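You operate a simulated robot arm through the tools that you are given. There is no shell and no other tool. Be economical: measure what you need, move in short steps, check, and stop when the job is done.

The job below is to be done with a simulated robot arm. You get a single attempt, and the scene is never put back.

Task
Switch to hand and start extraction, table, granulator and feed belt.
Fine: in that order, each after the lamp before it is lit; touch no other control.

The check looks at the end state, three seconds after you hand in, the way a careful person would. Anything else that was tipped, shoved, dropped, spilled or broken makes it a failure.

Robot
A 6-joint arm with a two-finger parallel gripper, fixed in place. Base frame: the origin is at the foot of the arm, x ahead of it, y to its left, z up. Readings come in m, degrees, newtons and seconds.
With the tool pointing down near the work surface it reaches from about 0.1 to 0.74 m from the base axis. Its first joint turns from -166.0 to 166.0 degrees. Payload 3.91 kg.
The tool frame sits at the grasp point between the pads (the TCP): z along the fingers, y along the line on which they close. The tips reach 0.03 m beyond it. Largest opening 0.11 m; finger width 0.02, thickness 0.01; the body of the gripper, 0.048 by 0.112 m, starts 0.055 m behind the TCP.
Orientation is told as [roll, pitch, yaw] about the base's x, y, z axes, in that order, counted from this pose: with the fingers straight down and closing along the base's y, the tool's x points along the base's -x, its y along +y and its z along -z.

Tools
- The arm moves only by the tool servo_tool. Its argument "motion" is a list of rows, each an object (a shift or turn left out is 0, a gripper value left out holds the last) with "xyz": the shift along the base's x, y, z in m, a list of three; "angular": the turn, a rotation vector about the base's x, y, z in degrees, a list of three; "fingers": the opening in per cent of the stroke, from 0 (shut) to 100 (fully open). In form: [{"xyz": [x, y, z], "angular": [rx, ry, rz], "fingers": fingers}, ...]. A call has 1 to 20 rows; each row is the pose to reach, as a shift and turn from the pose commanded when the call began. Rows are played at 5 a second. More than 0.05 m and 8.6 degrees between two rows, or a gripper value outside its range, and nothing of the call is played. A pose out of reach is approached as far as the arm can. The call stops where the force on the tool passes 40 N (or 10 N more than at its start, if that is more) or the arm is blocked; 0.2 s more then pass. Each finger travels about 0.045 m/s and halts on what it meets, pressing with about 42 N; the grip force reading is that of the motor and also rises with nothing between the fingers. The clock runs only during rows and for 0.2 s after the last one: add rows that repeat a pose to give the fingers time. The reply holds the time, the measured pose of the TCP, the force on the tool along the base axes, the opening and the grip force, in the units named above and with some noise.
- Cameras (640 x 400 px; columns grow to the right, rows downward): "scene" is fixed at [0.4013, -0.4983, 1.9271]; the picture's right is [0.99, 0.15, 0.00], its down [0.08, -0.49, -0.87] and it looks along [-0.13, 0.86, -0.50] (base axes); focal length 351 px, centre (320, 200). "wrist" rides on the gripper at [-0.036, 0, -0.057] in the tool frame; the picture's right is [0.00, -1.00, 0.00], its down [0.97, 0.00, -0.24] and it looks along [0.24, 0.00, 0.97] (tool axes); focal length 218 px, centre (320, 200). There is no depth. A picture from a camera that has moved, and an enlarged one, comes with that camera's place and axes in the base frame and with its lens.
- snapshot(camera): a new picture of that camera. No time passes.
- raise_lower(by): slides the trunk up (or, below 0, down) by that many m; the arm rides with it, the base frame stays. It gives what a move gives, with no picture.
- inspect(camera, box): a new picture of the part [left, top, right, bottom] of that camera's present view, enlarged. No time passes.
- hand_in(): hands the job in; it is judged then, once.

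Work in short steps. Places have to be worked out from the pictures, the camera data and where the tool is seen: move nearer, look again, correct. Check each grasp and each placing, and mend what went wrong. You have 120 turns and 84 pictures in all, those below and enlarged ones among them. Open the gripper and draw the arm clear of the work before you hand the job in, unless the task says otherwise; then end with one line.

The tools are called after ">>>" as a command line: name --argument value ..., lists and objects as JSON in quotes. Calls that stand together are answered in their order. servo_tool: Moves the arm, as the interface text tells. Its arguments: {"type":"object","properties":{"motion":{"type":"array","items":{"type":"object","properties":{"xyz":{"type":"array","items":{"type":"number"}},"angular":{"type":"array","items":{"type":"number"}},"fingers":{"type":"number"}}}}},"required":["motion"]} The other tools are called the same way: raise_lower (by) slides the trunk up or down; snapshot (camera) takes a picture; inspect (camera, box) takes an enlarged picture of a part of a camera's view; hand_in () hands the job in.

At the start:

```text
clock: 0.0
ee_pos: [0.1651, 0.3102, 1.5376]
ee_rot: [0.0, 0.1, 0.0]
ft_force: [-0.4, -0.6, 0.0]
opening: 0.1098
gripper_force: 0.1
trunk travel left (down, up): [-0.575, 0.035]
```

scene: 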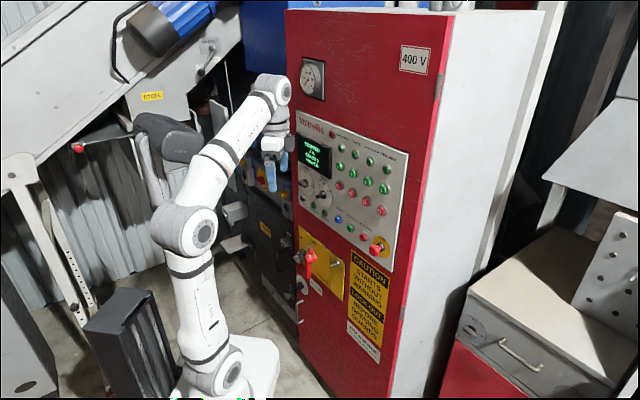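
wrist: 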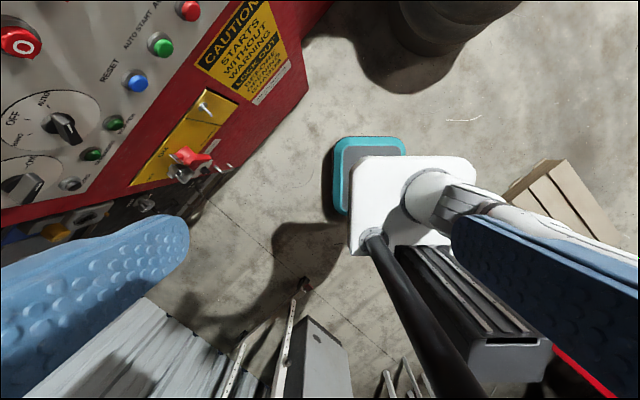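

I see a control cabinet with a panel; I enlarge the panel in the scene view to read its labels.

>>> inspect --camera "scene" --box '[285, 100, 415, 275]'

>>> inspect --camera "scene" --box '[290, 165, 400, 265]'

>>> inspect --camera "scene" --box '[290, 105, 410, 185]'

>>> inspect --camera "wrist" --box '[0, 0, 320, 200]'

```text
2.29 times, centred on (350, 188) of scene
camera zoom: at [0.4013, -0.4983, 1.9271], right [0.99, 0.15, 0.0], down [0.08, -0.49, -0.87], along [-0.13, 0.86, -0.5], focal length 802 px, centre (251, 229)
```

zoom: 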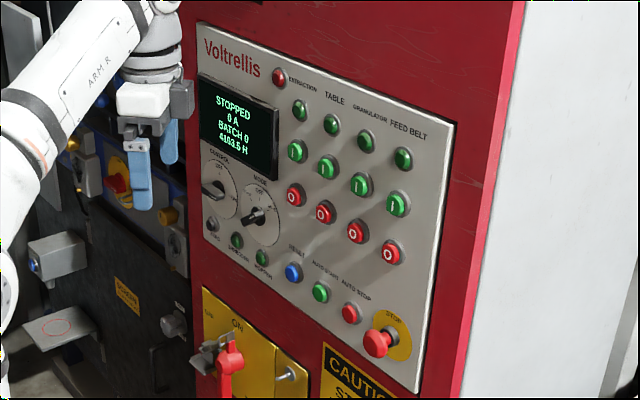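

```text
4.00 times, centred on (345, 215) of scene
camera zoom: at [0.4013, -0.4983, 1.9271], right [0.99, 0.15, 0.0], down [0.08, -0.49, -0.87], along [-0.13, 0.86, -0.5], focal length 1403 px, centre (220, 140)
```

zoom: 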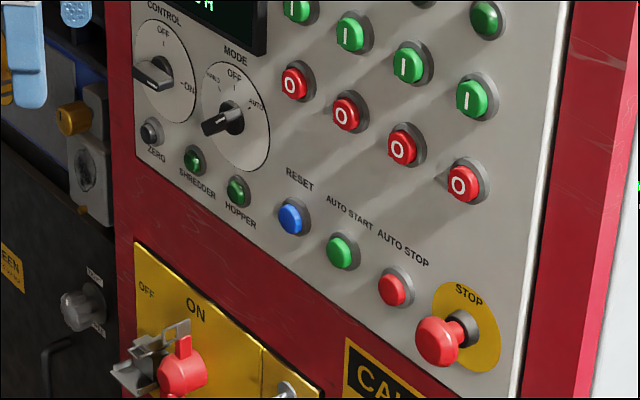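

```text
5.00 times, centred on (350, 145) of scene
camera zoom: at [0.4013, -0.4983, 1.9271], right [0.99, 0.15, 0.0], down [0.08, -0.49, -0.87], along [-0.13, 0.86, -0.5], focal length 1754 px, centre (170, 475)
```

zoom: 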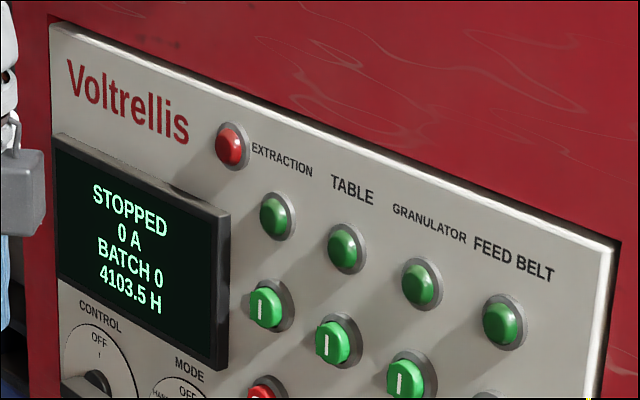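

```text
2.00 times, centred on (160, 100) of wrist
camera zoom: at [0.201, 0.3094, 1.5947], right [0.0, -1.0, 0.0], down [-0.97, 0.0, 0.24], along [-0.24, 0.0, -0.97], focal length 436 px, centre (640, 400)
```

zoom: 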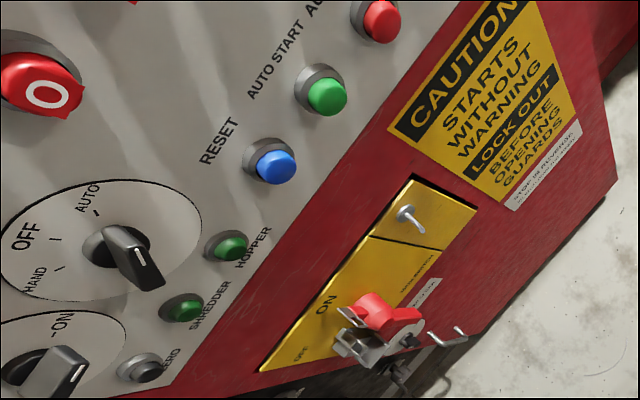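

The two views put the panel's button faces on the plane 0.695x+0.72y≈0.645, with its right along (0.72,-0.695). I first yaw the tool 46° so it will face the panel.

>>> servo_tool --motion '[{"angular": [0, 0, 8]}, {"angular": [0, 0, 16]}, {"angular": [0, 0, 24]}, {"angular": [0, 0, 32]}, {"angular": [0, 0, 40]}, {"angular": [0, 0, 46]}, {"angular": [0, 0, 46]}]'

```text
clock: 1.6
ee_pos: [0.1649, 0.3098, 1.5383]
ee_rot: [0.0, 0.0, 46.0]
ft_force: [0.1, -0.5, 0.4]
opening: 0.1101
gripper_force: 0.1
trunk travel left (down, up): [-0.575, 0.035]
```

Now I tilt 90° about the panel's right axis so that the fingers point at the panel.

>>> servo_tool --motion '[{"angular": [5.76, -5.56, 0]}, {"angular": [11.5, -11.1, 0]}, {"angular": [17.3, -16.7, 0]}, {"angular": [23.0, -22.2, 0]}, {"angular": [28.8, -27.8, 0]}, {"angular": [34.6, -33.4, 0]}, {"angular": [40.3, -38.9, 0]}, {"angular": [46.1, -44.5, 0]}, {"angular": [51.8, -50.0, 0]}, {"angular": [57.6, -55.6, 0]}, {"angular": [62.5, -60.4, 0]}, {"angular": [64.75, -62.5, 0]}, {"angular": [64.75, -62.5, 0]}]'

>>> snapshot --camera "wrist"

>>> snapshot --camera "scene"

```text
clock: 4.0
ee_pos: [0.1776, 0.2925, 1.6265]
ee_rot: [88.0, -80.8, -43.6]
ft_force: [-0.9, 0.2, -0.1]
opening: 0.1102
gripper_force: 0.0
trunk travel left (down, up): [-0.575, 0.035]
stopped in row 11: the arm was blocked; the commanded pose is now the measured one
```

```text
77 pictures are left
camera wrist: at [0.1411, 0.2475, 1.6624], right [0.69, -0.71, -0.16], down [-0.28, -0.06, -0.96], along [0.67, 0.71, -0.24], focal length 218 px, centre (320, 200)
```

wrist: 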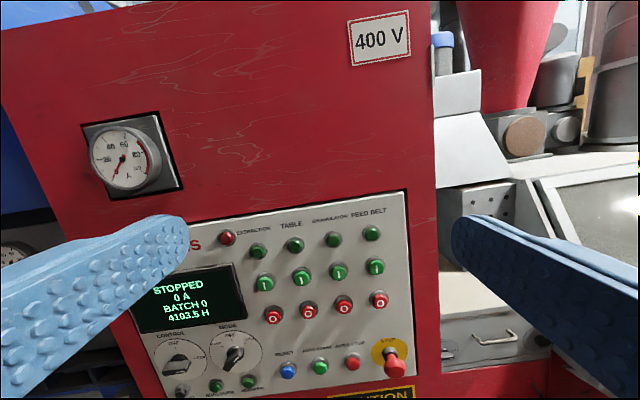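

```text
76 pictures are left
```

scene: 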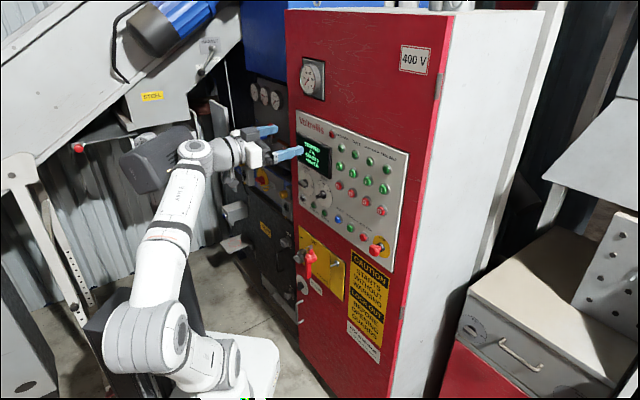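

The panel is clearly seen; the arm stopped with some 9° of roll left, probably near a folded limit. I move forward and down, where it has more room.

>>> servo_tool --motion '[{"xyz": [0.01, 0.03, -0.03]}, {"xyz": [0.02, 0.06, -0.06]}, {"xyz": [0.03, 0.09, -0.09]}, {"xyz": [0.04, 0.11, -0.12]}, {"xyz": [0.04, 0.11, -0.12], "angular": [-3.2, -3.2, 0]}, {"xyz": [0.04, 0.11, -0.12], "angular": [-6.5, -6.5, 0]}, {"xyz": [0.04, 0.11, -0.12], "angular": [-6.5, -6.5, 0]}]'

>>> snapshot --camera "wrist"

```text
clock: 5.6
ee_pos: [0.2165, 0.4, 1.5043]
ee_rot: [-21.5, -89.8, 66.4]
ft_force: [0.3, 0.6, 0.4]
opening: 0.1099
gripper_force: 0.1
trunk travel left (down, up): [-0.575, 0.035]
```

```text
75 pictures are left
camera wrist: at [0.1763, 0.3597, 1.5407], right [0.71, -0.71, 0.0], down [-0.17, -0.18, -0.97], along [0.69, 0.69, -0.25], focal length 218 px, centre (320, 200)
```

wrist: 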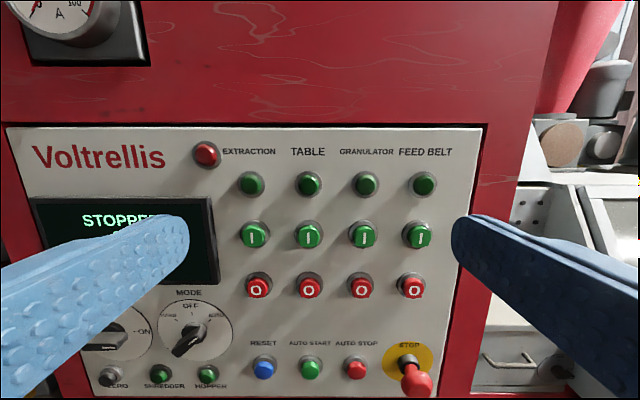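

Now the view is nearly square onto the panel. I enlarge the knobs to see where each points.

>>> inspect --camera "wrist" --box '[60, 280, 260, 400]'

```text
3.20 times, centred on (160, 340) of wrist
camera zoom: at [0.1763, 0.3597, 1.5407], right [0.71, -0.71, 0.0], down [-0.17, -0.18, -0.97], along [0.69, 0.69, -0.25], focal length 698 px, centre (832, -248)
```

zoom: 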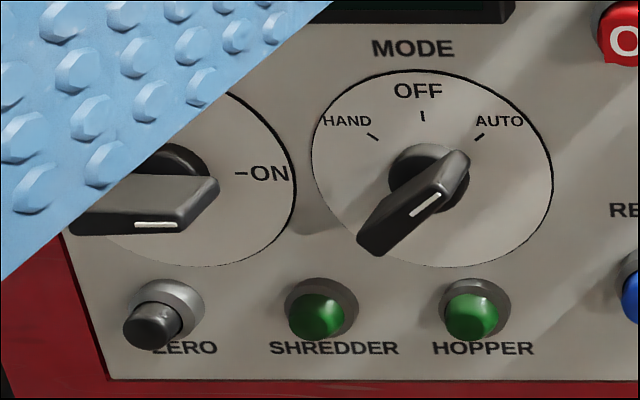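

The mode knob's mark points to AUTO, the control knob's to ON (leave it). I move in front of the mode knob (est. u≈-0.316, z≈1.27) at a safe distance, with the fingers narrowed.

>>> servo_tool --motion '[{"xyz": [-0.014, 0.019, -0.028], "fingers": 50}, {"xyz": [-0.028, 0.038, -0.056]}, {"xyz": [-0.042, 0.057, -0.084]}, {"xyz": [-0.055, 0.076, -0.112]}, {"xyz": [-0.069, 0.096, -0.14]}, {"xyz": [-0.083, 0.115, -0.169]}, {"xyz": [-0.097, 0.134, -0.197]}, {"xyz": [-0.11, 0.153, -0.225]}, {"xyz": [-0.11, 0.153, -0.225]}]'

>>> snapshot --camera "wrist"

>>> snapshot --camera "scene"

```text
clock: 7.6
ee_pos: [0.1047, 0.5516, 1.2785]
ee_rot: [-10.9, -89.8, 56.0]
ft_force: [-1.0, 0.2, 0.2]
opening: 0.055
gripper_force: 0.0
trunk travel left (down, up): [-0.575, 0.035]
```

```text
73 pictures are left
camera wrist: at [0.0655, 0.5118, 1.315], right [0.71, -0.71, 0.0], down [-0.17, -0.17, -0.97], along [0.69, 0.69, -0.24], focal length 218 px, centre (320, 200)
```

wrist: 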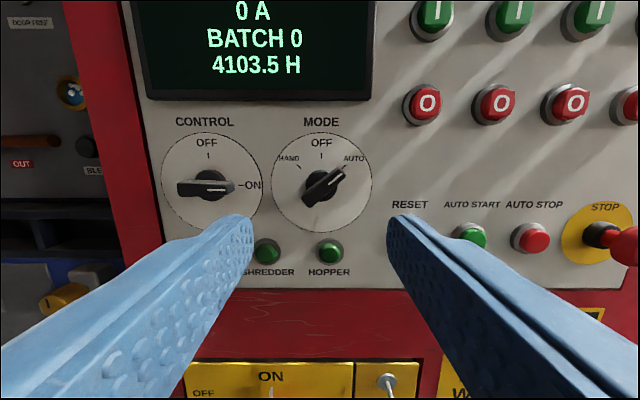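

```text
72 pictures are left
```

scene: 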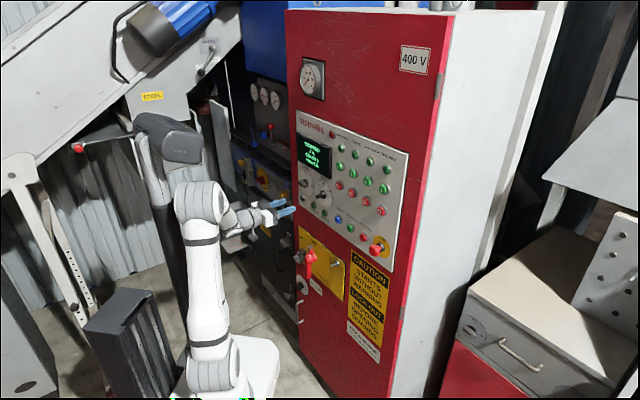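

>>> inspect --camera "wrist" --box '[260, 110, 388, 270]'

```text
2.50 times, centred on (324, 190) of wrist
camera zoom: at [0.0655, 0.5118, 1.315], right [0.71, -0.71, 0.0], down [-0.17, -0.17, -0.97], along [0.69, 0.69, -0.24], focal length 546 px, centre (310, 225)
```

zoom: 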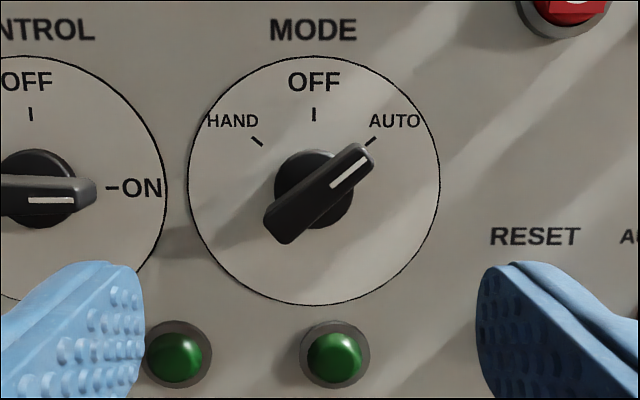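

The knob's axis is at u≈-0.314, z≈1.274, the lever about 11 mm wide pointing ~+53° (AUTO), with HAND at ~-55°. I roll the tool +52° about the panel normal to match the lever, at this standoff.

>>> servo_tool --motion '[{"angular": [5.6, 5.6, 0], "fingers": 38}, {"angular": [11.2, 11.2, 0]}, {"angular": [16.8, 16.8, 0]}, {"angular": [22.4, 22.4, 0]}, {"angular": [28, 28, 0]}, {"angular": [33.6, 33.6, 0]}, {"xyz": [0.001, -0.001, -0.0045], "angular": [36.8, 36.8, 0]}, {"xyz": [0.001, -0.001, -0.0045], "angular": [36.8, 36.8, 0]}]'

>>> snapshot --camera "wrist"

```text
clock: 9.4
ee_pos: [0.0811, 0.5795, 1.3732]
ee_rot: [87.0, -40.1, -43.8]
ft_force: [-0.5, 0.5, -0.7]
opening: 0.0417
gripper_force: 0.1
out of reach, approached as far as the arm can: row 5, 6, 7, 8
trunk travel left (down, up): [-0.575, 0.035]
```

```text
70 pictures are left
camera wrist: at [0.061, 0.5186, 1.3993], right [0.43, -0.48, -0.76], down [-0.71, 0.35, -0.62], along [0.56, 0.81, -0.19], focal length 218 px, centre (320, 200)
```

wrist: 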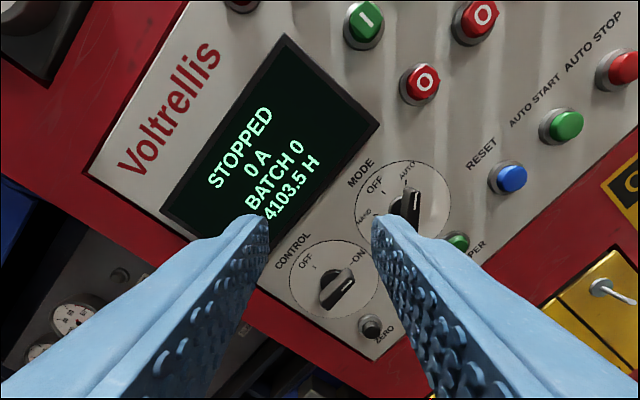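

The roll stalled around +40° and the tool rode up, so a wrist limit lies that way. I roll back to upright and read the pose; the symmetric grip at -128° is the alternative.

>>> servo_tool --motion '[{"angular": [-5.6, -5.6, 0]}, {"angular": [-11.2, -11.2, 0]}, {"angular": [-16.8, -16.8, 0]}, {"angular": [-22.4, -22.4, 0]}, {"angular": [-28, -28, 0]}, {"angular": [-33.6, -33.6, 0]}, {"angular": [-36.8, -36.8, 0]}, {"angular": [-36.8, -36.8, 0]}]'

```text
clock: 11.2
ee_pos: [0.0829, 0.5793, 1.3746]
ee_rot: [-69.4, -87.6, 112.2]
ft_force: [1.2, 0.1, -0.6]
opening: 0.0418
gripper_force: 0.2
trunk travel left (down, up): [-0.575, 0.035]
```

Back upright, though 0.1 m higher. I now roll toward the negative side to test the range there.

>>> servo_tool --motion '[{"angular": [-5.6, -5.6, 0]}, {"angular": [-11.2, -11.2, 0]}, {"angular": [-16.8, -16.8, 0]}, {"angular": [-22.4, -22.4, 0]}, {"angular": [-28, -28, 0]}, {"angular": [-33.6, -33.6, 0]}, {"angular": [-39.2, -39.2, 0]}, {"angular": [-44.8, -44.8, 0]}, {"angular": [-50.4, -50.4, 0]}, {"angular": [-56, -56, 0]}, {"angular": [-61.6, -61.6, 0]}, {"angular": [-67.2, -67.2, 0]}, {"angular": [-72.8, -72.8, 0]}, {"angular": [-78.4, -78.4, 0]}, {"angular": [-84, -84, 0]}, {"angular": [-89.6, -89.6, 0]}, {"angular": [-89.6, -89.6, 0]}]'

>>> snapshot --camera "wrist"

>>> snapshot --camera "scene"

```text
clock: 14.8
ee_pos: [0.0826, 0.5777, 1.3746]
ee_rot: [-92.9, 39.1, 133.8]
ft_force: [-0.3, 0.5, 0.2]
opening: 0.0417
gripper_force: 0.0
trunk travel left (down, up): [-0.575, 0.035]
```

```text
69 pictures are left
camera wrist: at [0.0235, 0.557, 1.3498], right [-0.47, 0.42, 0.78], down [0.35, -0.72, 0.6], along [0.81, 0.56, 0.19], focal length 218 px, centre (320, 200)
```

wrist: 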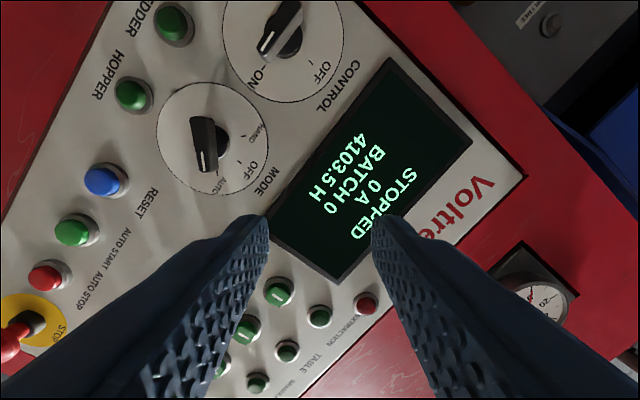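

```text
68 pictures are left
```

scene: 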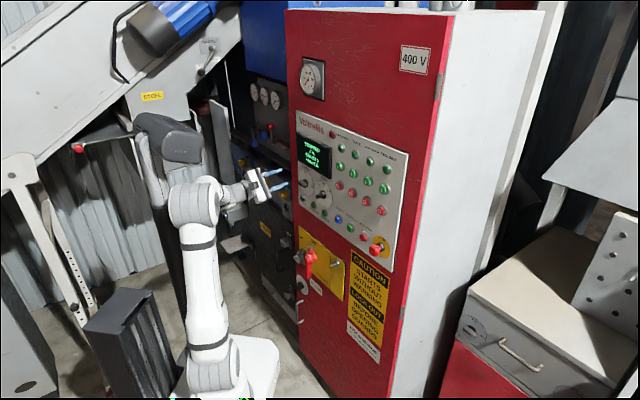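

The negative side is free: the fingers' closing line is now perpendicular to the lever. I move to be on the knob's axis, ~7 cm short of it, and take out the 2° tilt.

>>> servo_tool --motion '[{"xyz": [0.017, 0.004, -0.025], "angular": [-0.8, 0.8, 0]}, {"xyz": [0.034, 0.008, -0.05], "angular": [-1.6, 1.6, 0]}, {"xyz": [0.051, 0.013, -0.075], "angular": [-1.6, 1.6, 0]}, {"xyz": [0.068, 0.017, -0.1], "angular": [-1.6, 1.6, 0]}, {"xyz": [0.068, 0.017, -0.1], "angular": [-1.6, 1.6, 0]}]'

>>> snapshot --camera "wrist"

>>> inspect --camera "scene" --box '[260, 150, 360, 240]'

```text
clock: 16.0
ee_pos: [0.1499, 0.5971, 1.2752]
ee_rot: [-89.9, 38.9, 135.6]
ft_force: [-0.5, -0.6, 0.4]
opening: 0.0421
gripper_force: 0.1
trunk travel left (down, up): [-0.575, 0.035]
```

```text
67 pictures are left
camera wrist: at [0.0911, 0.5754, 1.2519], right [-0.45, 0.44, 0.78], down [0.37, -0.7, 0.61], along [0.81, 0.56, 0.15], focal length 218 px, centre (320, 200)
```

wrist: 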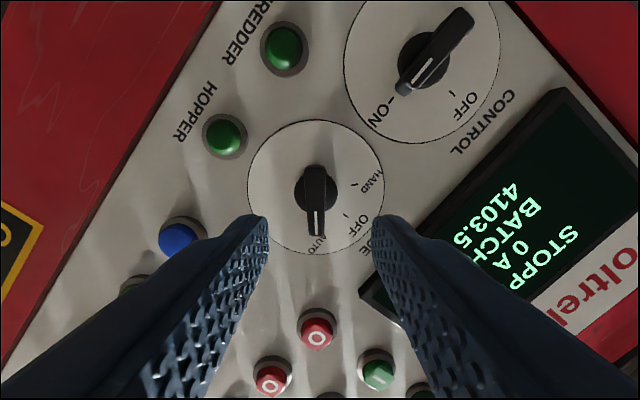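

```text
4.44 times, centred on (310, 195) of scene
camera zoom: at [0.4013, -0.4983, 1.9271], right [0.99, 0.15, 0.0], down [0.08, -0.49, -0.87], along [-0.13, 0.86, -0.5], focal length 1559 px, centre (364, 222)
```

zoom: 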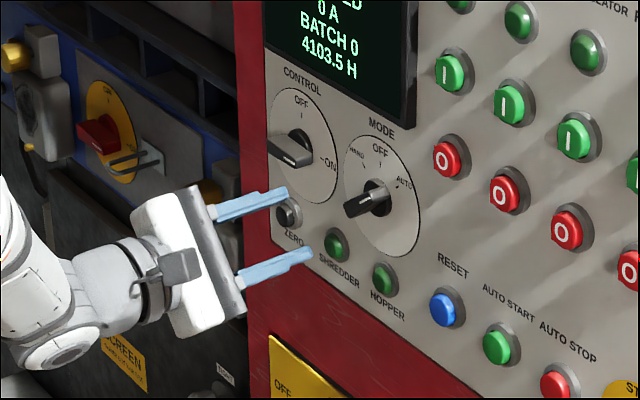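

The knob is centred within ~4 px (3 mm) of the tool axis and the lever runs straight between the fingers. I correct that and advance 84 mm so the tips straddle the lever.

>>> servo_tool --motion '[{"xyz": [0.0116, 0.0085, -0.0027]}, {"xyz": [0.0216, 0.0185, -0.0027]}, {"xyz": [0.0316, 0.0285, -0.0027]}, {"xyz": [0.0416, 0.0385, -0.0027]}, {"xyz": [0.0466, 0.0435, -0.0027]}, {"xyz": [0.0516, 0.0485, -0.0027]}, {"xyz": [0.0566, 0.0535, -0.0027]}, {"xyz": [0.061, 0.0579, -0.0027]}, {"xyz": [0.061, 0.0579, -0.0027]}]'

>>> snapshot --camera "wrist"

>>> inspect --camera "scene" --box '[270, 150, 370, 240]'

```text
clock: 18.0
ee_pos: [0.2111, 0.6541, 1.2737]
ee_rot: [-90.0, 38.9, 135.7]
ft_force: [0.9, 0.0, -0.9]
opening: 0.0418
gripper_force: 0.0
trunk travel left (down, up): [-0.575, 0.035]
```

```text
65 pictures are left
camera wrist: at [0.152, 0.6316, 1.2506], right [-0.45, 0.44, 0.78], down [0.37, -0.7, 0.61], along [0.81, 0.56, 0.15], focal length 218 px, centre (320, 200)
```

wrist: 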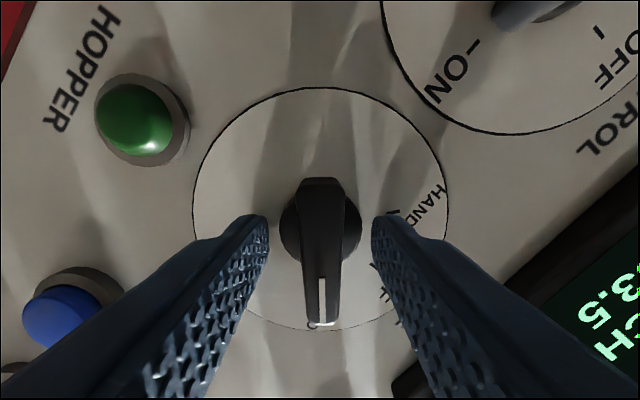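

```text
4.44 times, centred on (320, 195) of scene
camera zoom: at [0.4013, -0.4983, 1.9271], right [0.99, 0.15, 0.0], down [0.08, -0.49, -0.87], along [-0.13, 0.86, -0.5], focal length 1559 px, centre (320, 222)
```

zoom: 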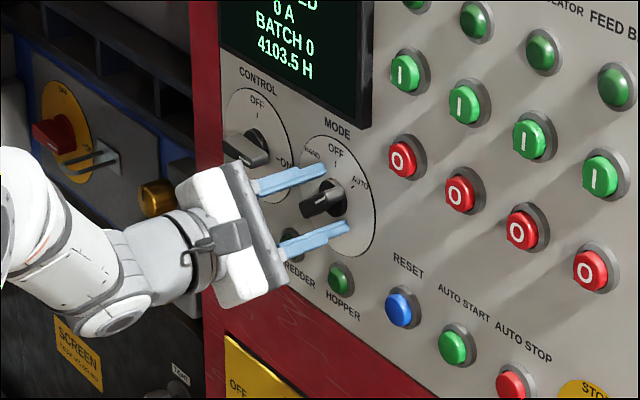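

The lever sits centrally between the fingers and the tips are just short of the disc. I close on the lever.

>>> servo_tool --motion '[{"fingers": 20}, {"fingers": 8}, {"fingers": 0}, {"fingers": 0}, {"fingers": 0}]'

>>> snapshot --camera "wrist"

```text
clock: 19.2
ee_pos: [0.2113, 0.6534, 1.2741]
ee_rot: [-90.0, 38.9, 135.6]
ft_force: [0.1, 2.6, 2.7]
opening: 0.0141
gripper_force: 45.0
trunk travel left (down, up): [-0.575, 0.035]
```

```text
63 pictures are left
camera wrist: at [0.1519, 0.6317, 1.2507], right [-0.45, 0.44, 0.78], down [0.37, -0.7, 0.61], along [0.81, 0.56, 0.15], focal length 218 px, centre (320, 200)
```

wrist: 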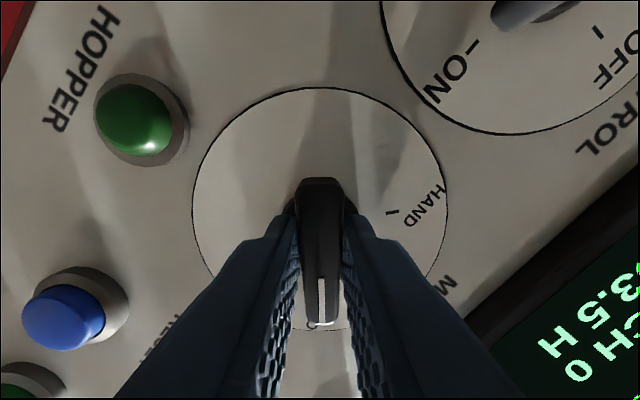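

Gripped at 14 mm with little side load. I turn counter-clockwise 55° (to OFF) first.

>>> servo_tool --motion '[{"angular": [-5, -5, 0]}, {"angular": [-10, -10, 0]}, {"angular": [-15, -15, 0]}, {"angular": [-20, -20, 0]}, {"angular": [-25, -25, 0]}, {"angular": [-30, -30, 0]}, {"angular": [-35, -35, 0]}, {"angular": [-38, -38, 0]}, {"angular": [-38, -38, 0]}]'

>>> snapshot --camera "wrist"

```text
clock: 21.2
ee_pos: [0.2098, 0.6545, 1.2749]
ee_rot: [85.4, 87.3, -49.2]
ft_force: [-2.8, 19.4, 28.3]
opening: 0.0142
gripper_force: 44.9
trunk travel left (down, up): [-0.575, 0.035]
```

```text
62 pictures are left
camera wrist: at [0.1715, 0.6122, 1.2386], right [-0.71, 0.7, -0.05], down [-0.2, -0.14, 0.97], along [0.67, 0.7, 0.24], focal length 218 px, centre (320, 200)
```

wrist: 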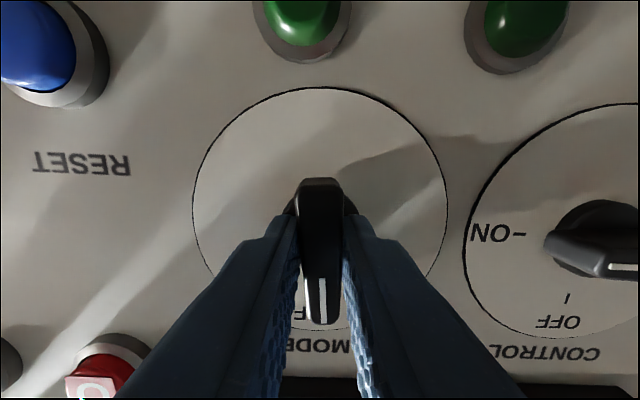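

The knob is at OFF now, but side load has built up (~28 N). I relieve it by opening a little and regripping before going on.

>>> servo_tool --motion '[{"fingers": 30}, {"fingers": 30}, {"fingers": 30}]'

>>> snapshot --camera "wrist"

```text
clock: 22.0
ee_pos: [0.2107, 0.6529, 1.2698]
ee_rot: [78.4, 87.4, -56.2]
ft_force: [-0.7, 0.3, -0.7]
opening: 0.033
gripper_force: 0.1
trunk travel left (down, up): [-0.575, 0.035]
```

```text
61 pictures are left
camera wrist: at [0.1729, 0.6106, 1.2361], right [-0.71, 0.7, -0.05], down [-0.19, -0.13, 0.97], along [0.68, 0.7, 0.23], focal length 218 px, centre (320, 200)
```

wrist: 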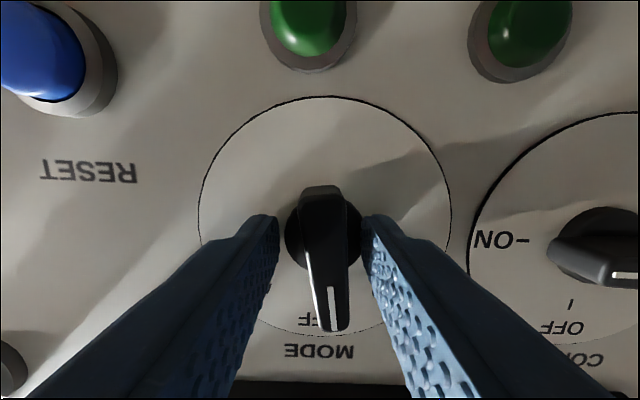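

After release, the hub shows 10 px low in the picture, so the TCP is ~4.5 mm below the axis. I correct this, regrip, and check the force.

>>> servo_tool --motion '[{"xyz": [-0.001, 0.001, 0.0045]}, {"xyz": [-0.001, 0.001, 0.0045]}, {"xyz": [-0.001, 0.001, 0.0045], "fingers": 15}, {"xyz": [-0.001, 0.001, 0.0045], "fingers": 5}, {"xyz": [-0.001, 0.001, 0.0045], "fingers": 0}, {"xyz": [-0.001, 0.001, 0.0045], "fingers": 0}]'

```text
clock: 23.4
ee_pos: [0.2101, 0.6541, 1.2782]
ee_rot: [79.9, 87.4, -54.8]
ft_force: [-3.2, 4.7, 2.2]
opening: 0.0138
gripper_force: 45.1
trunk travel left (down, up): [-0.575, 0.035]
```

Load is small again. I turn the next 27°, watching force.

>>> servo_tool --motion '[{"angular": [-5, -5, 0]}, {"angular": [-10, -10, 0]}, {"angular": [-15, -15, 0]}, {"angular": [-19, -19, 0]}, {"angular": [-19, -19, 0]}]'

>>> snapshot --camera "wrist"

```text
clock: 24.6
ee_pos: [0.2079, 0.6569, 1.2774]
ee_rot: [88.8, 60.3, -45.9]
ft_force: [-8.8, 15.9, 4.3]
opening: 0.0142
gripper_force: 45.1
trunk travel left (down, up): [-0.575, 0.035]
```

```text
60 pictures are left
camera wrist: at [0.1811, 0.6027, 1.2457], right [-0.62, 0.61, -0.5], down [-0.5, 0.17, 0.85], along [0.6, 0.77, 0.2], focal length 218 px, centre (320, 200)
```

wrist: 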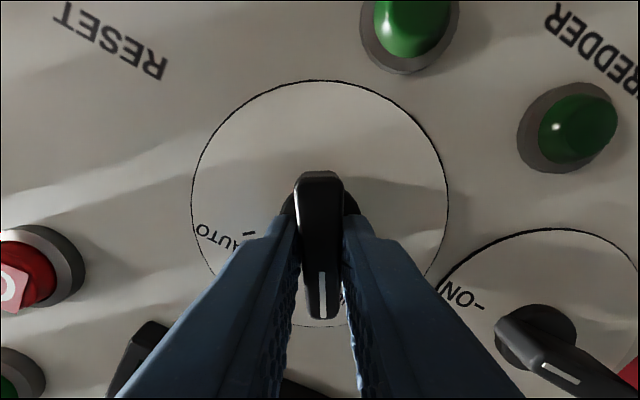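

Moderate load toward the panel's left; I ease 1.5 mm that way and turn the last 26°.

>>> servo_tool --motion '[{"xyz": [-0.001, 0.001, 0], "angular": [-5, -5, 0]}, {"xyz": [-0.001, 0.001, 0], "angular": [-10, -10, 0]}, {"xyz": [-0.001, 0.001, 0], "angular": [-15, -15, 0]}, {"xyz": [-0.001, 0.001, 0], "angular": [-18.4, -18.4, 0]}, {"xyz": [-0.001, 0.001, 0], "angular": [-18.4, -18.4, 0]}]'

>>> snapshot --camera "wrist"

```text
clock: 25.8
ee_pos: [0.2074, 0.6572, 1.2738]
ee_rot: [89.2, 34.3, -45.6]
ft_force: [-14.3, 11.3, -5.8]
opening: 0.0148
gripper_force: 45.6
trunk travel left (down, up): [-0.575, 0.035]
```

```text
59 pictures are left
camera wrist: at [0.1881, 0.5956, 1.255], right [-0.4, 0.39, -0.83], down [-0.73, 0.4, 0.55], along [0.55, 0.83, 0.12], focal length 218 px, centre (320, 200)
```

wrist: 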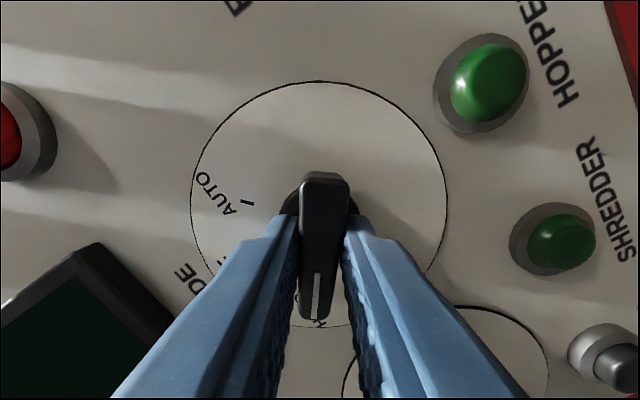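

The lever points at HAND and seems to meet its stop. I release and look.

>>> servo_tool --motion '[{"fingers": 20}, {"fingers": 38}, {"fingers": 38}]'

>>> snapshot --camera "wrist"

```text
clock: 26.6
ee_pos: [0.2114, 0.655, 1.276]
ee_rot: [89.2, 34.5, -45.5]
ft_force: [-0.2, -0.7, 0.3]
opening: 0.0421
gripper_force: 0.1
trunk travel left (down, up): [-0.575, 0.035]
```

```text
58 pictures are left
camera wrist: at [0.1908, 0.5933, 1.2568], right [-0.4, 0.4, -0.82], down [-0.73, 0.4, 0.55], along [0.55, 0.82, 0.13], focal length 218 px, centre (320, 200)
```

wrist: 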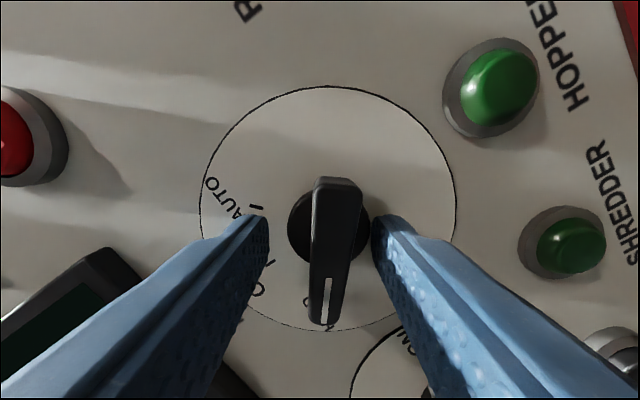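

I back straight out 9 cm and check the knob's setting.

>>> servo_tool --motion '[{"xyz": [-0.01, -0.01, 0]}, {"xyz": [-0.025, -0.025, 0]}, {"xyz": [-0.045, -0.045, 0]}, {"xyz": [-0.065, -0.065, 0]}, {"xyz": [-0.065, -0.065, 0]}]'

>>> inspect --camera "wrist" --box '[220, 90, 420, 260]'

>>> inspect --camera "scene" --box '[290, 110, 410, 210]'

```text
clock: 27.8
ee_pos: [0.1446, 0.5929, 1.2786]
ee_rot: [89.3, 34.4, -45.7]
ft_force: [-0.5, -0.7, 0.0]
opening: 0.0419
gripper_force: 0.0
trunk travel left (down, up): [-0.575, 0.035]
```

```text
2.35 times, centred on (320, 175) of wrist
camera zoom: at [0.1259, 0.53, 1.2586], right [-0.4, 0.4, -0.82], down [-0.73, 0.4, 0.55], along [0.55, 0.83, 0.13], focal length 514 px, centre (320, 259)
```

zoom: 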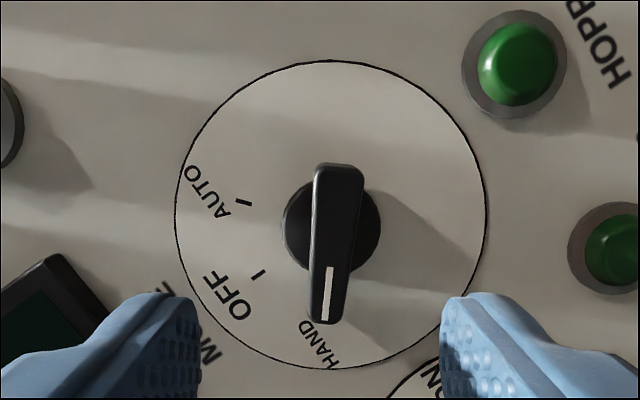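

```text
4.00 times, centred on (350, 160) of scene
camera zoom: at [0.4013, -0.4983, 1.9271], right [0.99, 0.15, 0.0], down [0.08, -0.49, -0.87], along [-0.13, 0.86, -0.5], focal length 1403 px, centre (200, 360)
```

zoom: 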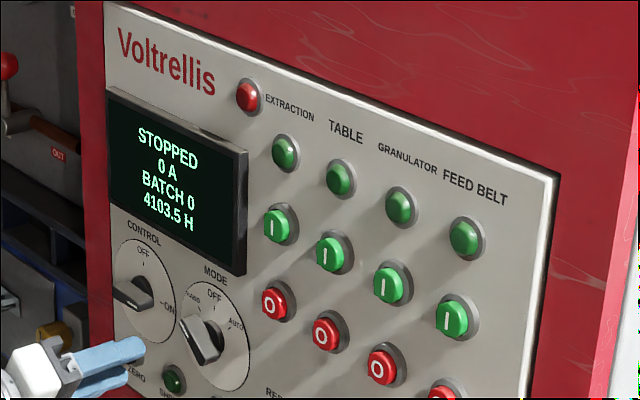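

Mode is on HAND and nothing else moved. Now I roll back to level, close the fingers, and move in front of the EXTRACTION "I" button (u≈-0.217, z≈1.429), staying well off the panel.

>>> servo_tool --motion '[{"xyz": [-0.015, -0.015, 0], "fingers": 20}, {"xyz": [-0.01, -0.025, 0.02], "angular": [5.5, 5.5, 0], "fingers": 0}, {"xyz": [0, -0.035, 0.045], "angular": [11, 11, 0]}, {"xyz": [0.012, -0.045, 0.07], "angular": [16.5, 16.5, 0]}, {"xyz": [0.025, -0.055, 0.095], "angular": [22, 22, 0]}, {"xyz": [0.035, -0.065, 0.115], "angular": [27.5, 27.5, 0]}, {"xyz": [0.045, -0.075, 0.135], "angular": [33, 33, 0]}, {"xyz": [0.0565, -0.085, 0.15], "angular": [38.9, 38.9, 0]}, {"xyz": [0.0565, -0.085, 0.15], "angular": [38.9, 38.9, 0]}]'

>>> snapshot --camera "wrist"

>>> inspect --camera "scene" --box '[290, 110, 410, 210]'

```text
clock: 29.8
ee_pos: [0.2022, 0.5048, 1.4269]
ee_rot: [39.2, 89.3, -95.6]
ft_force: [0.3, -0.2, 0.1]
opening: 0.0
gripper_force: 37.2
trunk travel left (down, up): [-0.575, 0.035]
```

```text
55 pictures are left
camera wrist: at [0.1613, 0.4639, 1.3921], right [-0.71, 0.7, -0.01], down [-0.17, -0.16, 0.97], along [0.68, 0.69, 0.23], focal length 218 px, centre (320, 200)
```

wrist: 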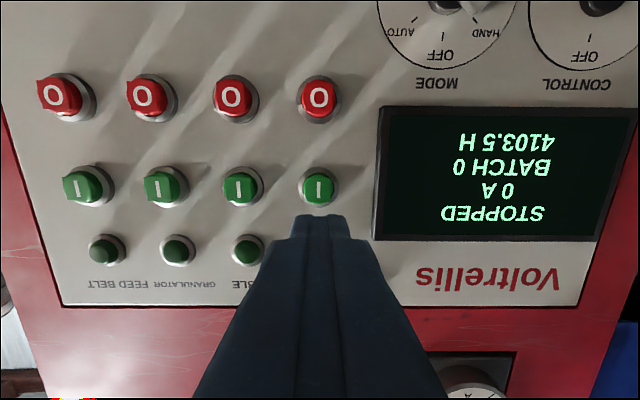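

```text
4.00 times, centred on (350, 160) of scene
camera zoom: at [0.4013, -0.4983, 1.9271], right [0.99, 0.15, 0.0], down [0.08, -0.49, -0.87], along [-0.13, 0.86, -0.5], focal length 1403 px, centre (200, 360)
```

zoom: 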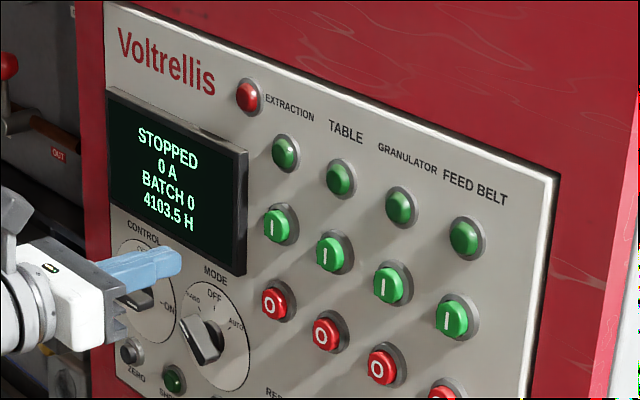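

The extraction button lies right on the tool axis (319,189 vs predicted 320,187). I advance to just short of it.

>>> servo_tool --motion '[{"xyz": [0.018, 0.018, 0.001]}, {"xyz": [0.036, 0.036, 0.001]}, {"xyz": [0.052, 0.052, 0.001]}, {"xyz": [0.063, 0.063, 0.001]}, {"xyz": [0.07, 0.07, 0.001]}, {"xyz": [0.07, 0.07, 0.001]}]'

>>> snapshot --camera "wrist"

>>> inspect --camera "scene" --box '[290, 110, 410, 210]'

```text
clock: 31.2
ee_pos: [0.2713, 0.5745, 1.427]
ee_rot: [47.3, 89.3, -87.5]
ft_force: [-0.2, 0.5, -0.4]
opening: 0.0001
gripper_force: 37.3
trunk travel left (down, up): [-0.575, 0.035]
```

```text
53 pictures are left
camera wrist: at [0.2316, 0.5328, 1.3923], right [-0.71, 0.7, -0.01], down [-0.17, -0.16, 0.97], along [0.68, 0.69, 0.23], focal length 218 px, centre (320, 200)
```

wrist: 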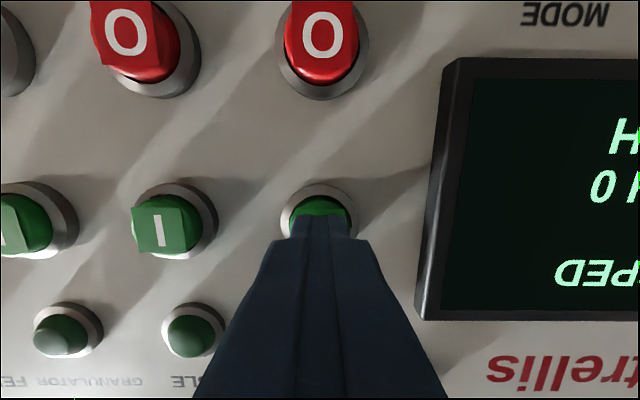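

```text
4.00 times, centred on (350, 160) of scene
camera zoom: at [0.4013, -0.4983, 1.9271], right [0.99, 0.15, 0.0], down [0.08, -0.49, -0.87], along [-0.13, 0.86, -0.5], focal length 1403 px, centre (200, 360)
```

zoom: 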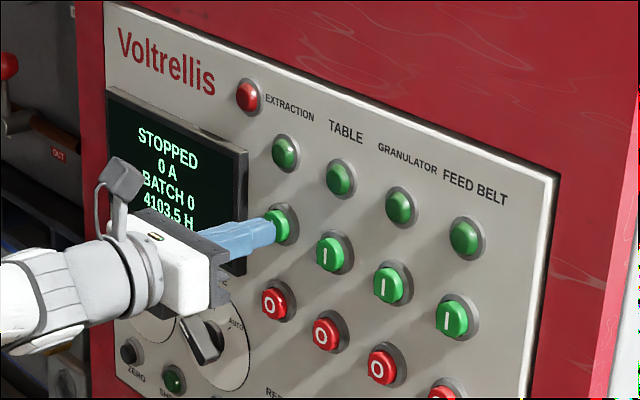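

The tips are at the button. I press in small steps up to 14 mm; the call stops on force.

>>> servo_tool --motion '[{"xyz": [0.002, 0.002, 0]}, {"xyz": [0.004, 0.004, 0]}, {"xyz": [0.006, 0.006, 0]}, {"xyz": [0.008, 0.008, 0]}, {"xyz": [0.01, 0.01, 0]}]'

>>> inspect --camera "scene" --box '[290, 110, 410, 210]'

```text
clock: 32.4
ee_pos: [0.2782, 0.5837, 1.4291]
ee_rot: [49.9, 89.4, -84.7]
ft_force: [-13.0, -18.1, -8.7]
opening: 0.0
gripper_force: 38.0
trunk travel left (down, up): [-0.575, 0.035]
```

```text
4.00 times, centred on (350, 160) of scene
camera zoom: at [0.4013, -0.4983, 1.9271], right [0.99, 0.15, 0.0], down [0.08, -0.49, -0.87], along [-0.13, 0.86, -0.5], focal length 1403 px, centre (200, 360)
```

zoom: 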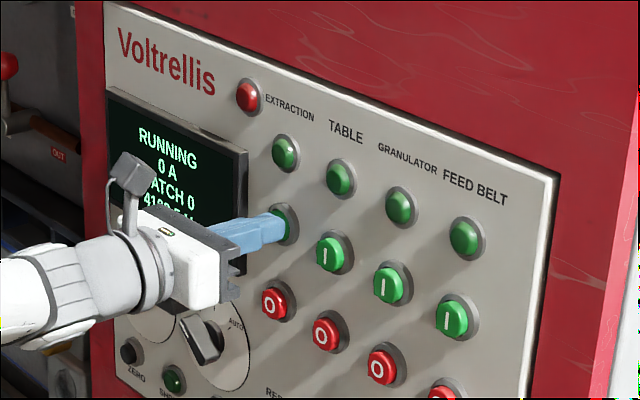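

The display says RUNNING; the lamp isn't lit yet. I back off and look again.

>>> servo_tool --motion '[{"xyz": [-0.01, -0.01, 0]}, {"xyz": [-0.025, -0.025, 0]}, {"xyz": [-0.04, -0.04, 0]}, {"xyz": [-0.04, -0.04, 0]}, {"xyz": [-0.04, -0.04, 0]}]'

>>> inspect --camera "scene" --box '[290, 110, 410, 210]'

```text
clock: 33.6
ee_pos: [0.2412, 0.5471, 1.4271]
ee_rot: [46.4, 89.3, -88.4]
ft_force: [0.1, 0.5, -0.7]
opening: 0.0
gripper_force: 37.9
trunk travel left (down, up): [-0.575, 0.035]
```

```text
4.00 times, centred on (350, 160) of scene
camera zoom: at [0.4013, -0.4983, 1.9271], right [0.99, 0.15, 0.0], down [0.08, -0.49, -0.87], along [-0.13, 0.86, -0.5], focal length 1403 px, centre (200, 360)
```

zoom: 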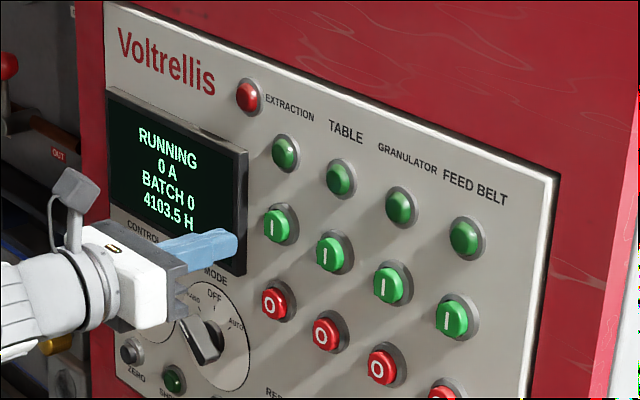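

The lamp may light with a delay; I move sideways to in front of TABLE, well clear, and look again.

>>> servo_tool --motion '[{"xyz": [0.025, -0.025, 0]}, {"xyz": [0.05, -0.05, 0]}, {"xyz": [0.05, -0.05, 0]}, {"xyz": [0.05, -0.05, 0]}, {"xyz": [0.05, -0.05, 0]}, {"xyz": [0.05, -0.05, 0]}]'

>>> inspect --camera "scene" --box '[290, 110, 410, 210]'

>>> snapshot --camera "wrist"

```text
clock: 35.0
ee_pos: [0.292, 0.497, 1.4271]
ee_rot: [46.2, 89.4, -88.5]
ft_force: [0.1, 0.2, -0.1]
opening: 0.0
gripper_force: 38.0
trunk travel left (down, up): [-0.575, 0.035]
```

```text
4.00 times, centred on (350, 160) of scene
camera zoom: at [0.4013, -0.4983, 1.9271], right [0.99, 0.15, 0.0], down [0.08, -0.49, -0.87], along [-0.13, 0.86, -0.5], focal length 1403 px, centre (200, 360)
```

zoom: 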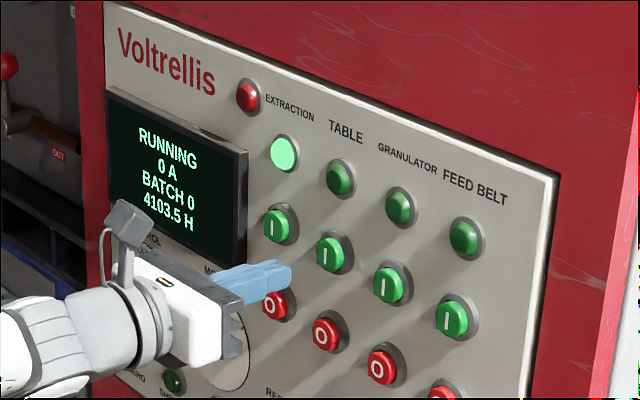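

```text
48 pictures are left
camera wrist: at [0.2522, 0.4549, 1.3913], right [-0.71, 0.7, -0.01], down [-0.17, -0.16, 0.97], along [0.68, 0.69, 0.23], focal length 218 px, centre (320, 200)
```

wrist: 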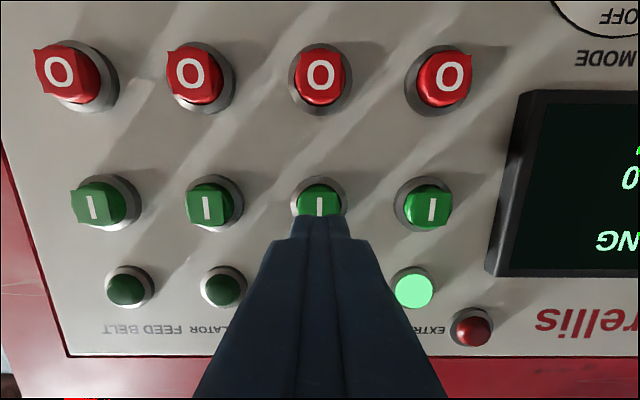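

EXTRACTION's lamp is lit, and the tool is centred on TABLE. I press by the same depth (+0.04, +0.04) and back off.

>>> servo_tool --motion '[{"xyz": [0.015, 0.015, 0]}, {"xyz": [0.026, 0.026, 0]}, {"xyz": [0.032, 0.032, 0]}, {"xyz": [0.035, 0.035, 0]}, {"xyz": [0.038, 0.038, 0]}, {"xyz": [0.04, 0.04, 0]}, {"xyz": [0.03, 0.03, 0]}, {"xyz": [0.015, 0.015, 0]}, {"xyz": [0, 0, 0]}, {"xyz": [0, 0, 0]}]'

>>> servo_tool --motion '[{"xyz": [0.025, -0.025, 0]}, {"xyz": [0.05, -0.05, 0]}, {"xyz": [0.05, -0.05, 0]}, {"xyz": [0.05, -0.05, 0]}, {"xyz": [0.05, -0.05, 0]}, {"xyz": [0.05, -0.05, 0]}, {"xyz": [0.05, -0.05, 0]}, {"xyz": [0.05, -0.05, 0]}]'

>>> inspect --camera "scene" --box '[290, 110, 410, 210]'

>>> snapshot --camera "wrist"

```text
clock: 37.2
ee_pos: [0.2927, 0.4952, 1.4274]
ee_rot: [45.7, 89.3, -89.0]
ft_force: [-0.2, 0.8, -0.5]
opening: 0.0
gripper_force: 37.1
trunk travel left (down, up): [-0.575, 0.035]
```

```text
clock: 39.0
ee_pos: [0.3401, 0.4439, 1.4275]
ee_rot: [46.5, 89.3, -88.2]
ft_force: [-0.2, -0.3, 0.3]
opening: 0.0001
gripper_force: 37.9
trunk travel left (down, up): [-0.575, 0.035]
```

```text
4.00 times, centred on (350, 160) of scene
camera zoom: at [0.4013, -0.4983, 1.9271], right [0.99, 0.15, 0.0], down [0.08, -0.49, -0.87], along [-0.13, 0.86, -0.5], focal length 1403 px, centre (200, 360)
```

zoom: 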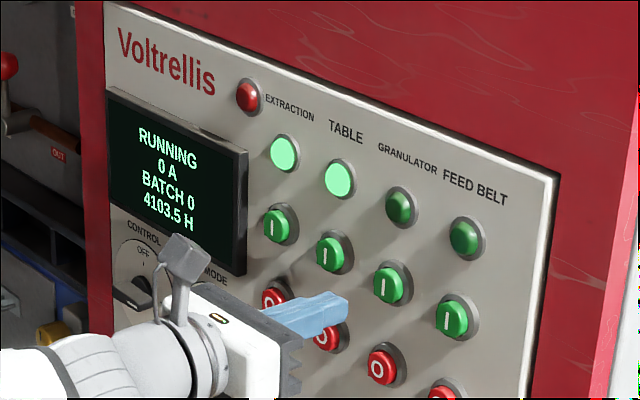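

```text
46 pictures are left
camera wrist: at [0.301, 0.4028, 1.3918], right [-0.71, 0.7, -0.01], down [-0.17, -0.16, 0.97], along [0.68, 0.69, 0.23], focal length 218 px, centre (320, 200)
```

wrist: 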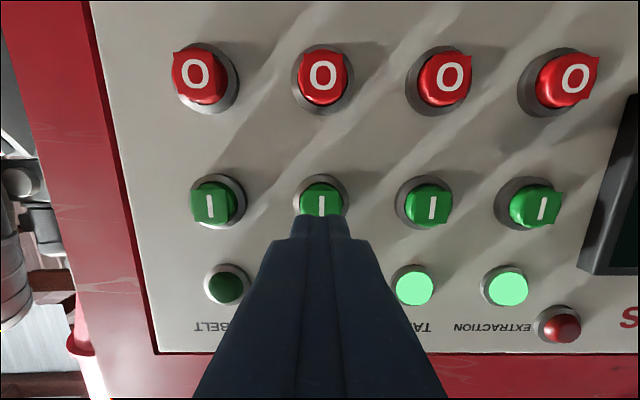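

TABLE is lit and the tool is centred on GRANULATOR. Same press, then sideways to FEED BELT and wait.

>>> servo_tool --motion '[{"xyz": [0.015, 0.015, 0]}, {"xyz": [0.026, 0.026, 0]}, {"xyz": [0.032, 0.032, 0]}, {"xyz": [0.035, 0.035, 0]}, {"xyz": [0.038, 0.038, 0]}, {"xyz": [0.04, 0.04, 0]}, {"xyz": [0.03, 0.03, 0]}, {"xyz": [0.015, 0.015, 0]}, {"xyz": [0, 0, 0]}, {"xyz": [0, 0, 0]}]'

>>> servo_tool --motion '[{"xyz": [0.025, -0.025, 0]}, {"xyz": [0.05, -0.05, 0]}, {"xyz": [0.05, -0.05, 0]}, {"xyz": [0.05, -0.05, 0]}, {"xyz": [0.05, -0.05, 0]}, {"xyz": [0.05, -0.05, 0]}, {"xyz": [0.05, -0.05, 0]}, {"xyz": [0.05, -0.05, 0]}]'

>>> inspect --camera "scene" --box '[290, 110, 410, 210]'

>>> snapshot --camera "wrist"

```text
clock: 41.2
ee_pos: [0.3405, 0.4457, 1.4273]
ee_rot: [45.5, 89.3, -89.2]
ft_force: [-0.5, -0.3, -0.1]
opening: 0.0
gripper_force: 37.2
trunk travel left (down, up): [-0.575, 0.035]
```

```text
clock: 43.0
ee_pos: [0.3906, 0.3939, 1.4281]
ee_rot: [46.0, 89.3, -88.7]
ft_force: [0.5, 0.1, 0.6]
opening: 0.0
gripper_force: 37.9
trunk travel left (down, up): [-0.575, 0.035]
```

```text
4.00 times, centred on (350, 160) of scene
camera zoom: at [0.4013, -0.4983, 1.9271], right [0.99, 0.15, 0.0], down [0.08, -0.49, -0.87], along [-0.13, 0.86, -0.5], focal length 1403 px, centre (200, 360)
```

zoom: 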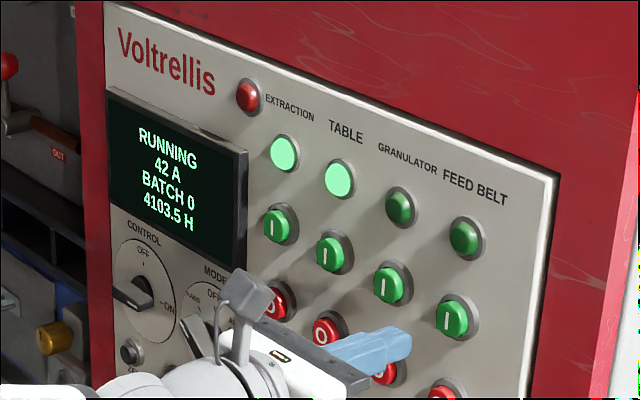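

```text
44 pictures are left
camera wrist: at [0.3503, 0.3523, 1.3931], right [-0.71, 0.7, -0.01], down [-0.17, -0.16, 0.97], along [0.68, 0.69, 0.23], focal length 218 px, centre (320, 200)
```

wrist: 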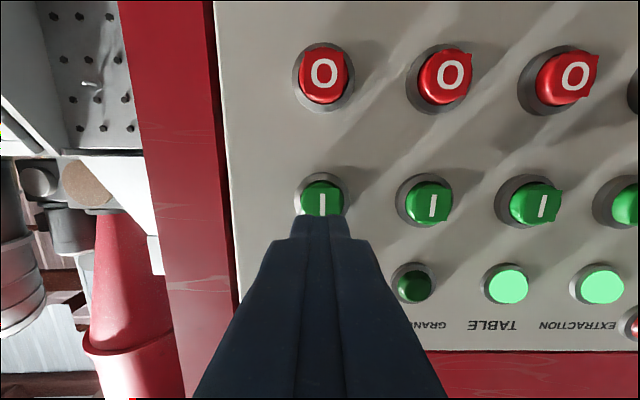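

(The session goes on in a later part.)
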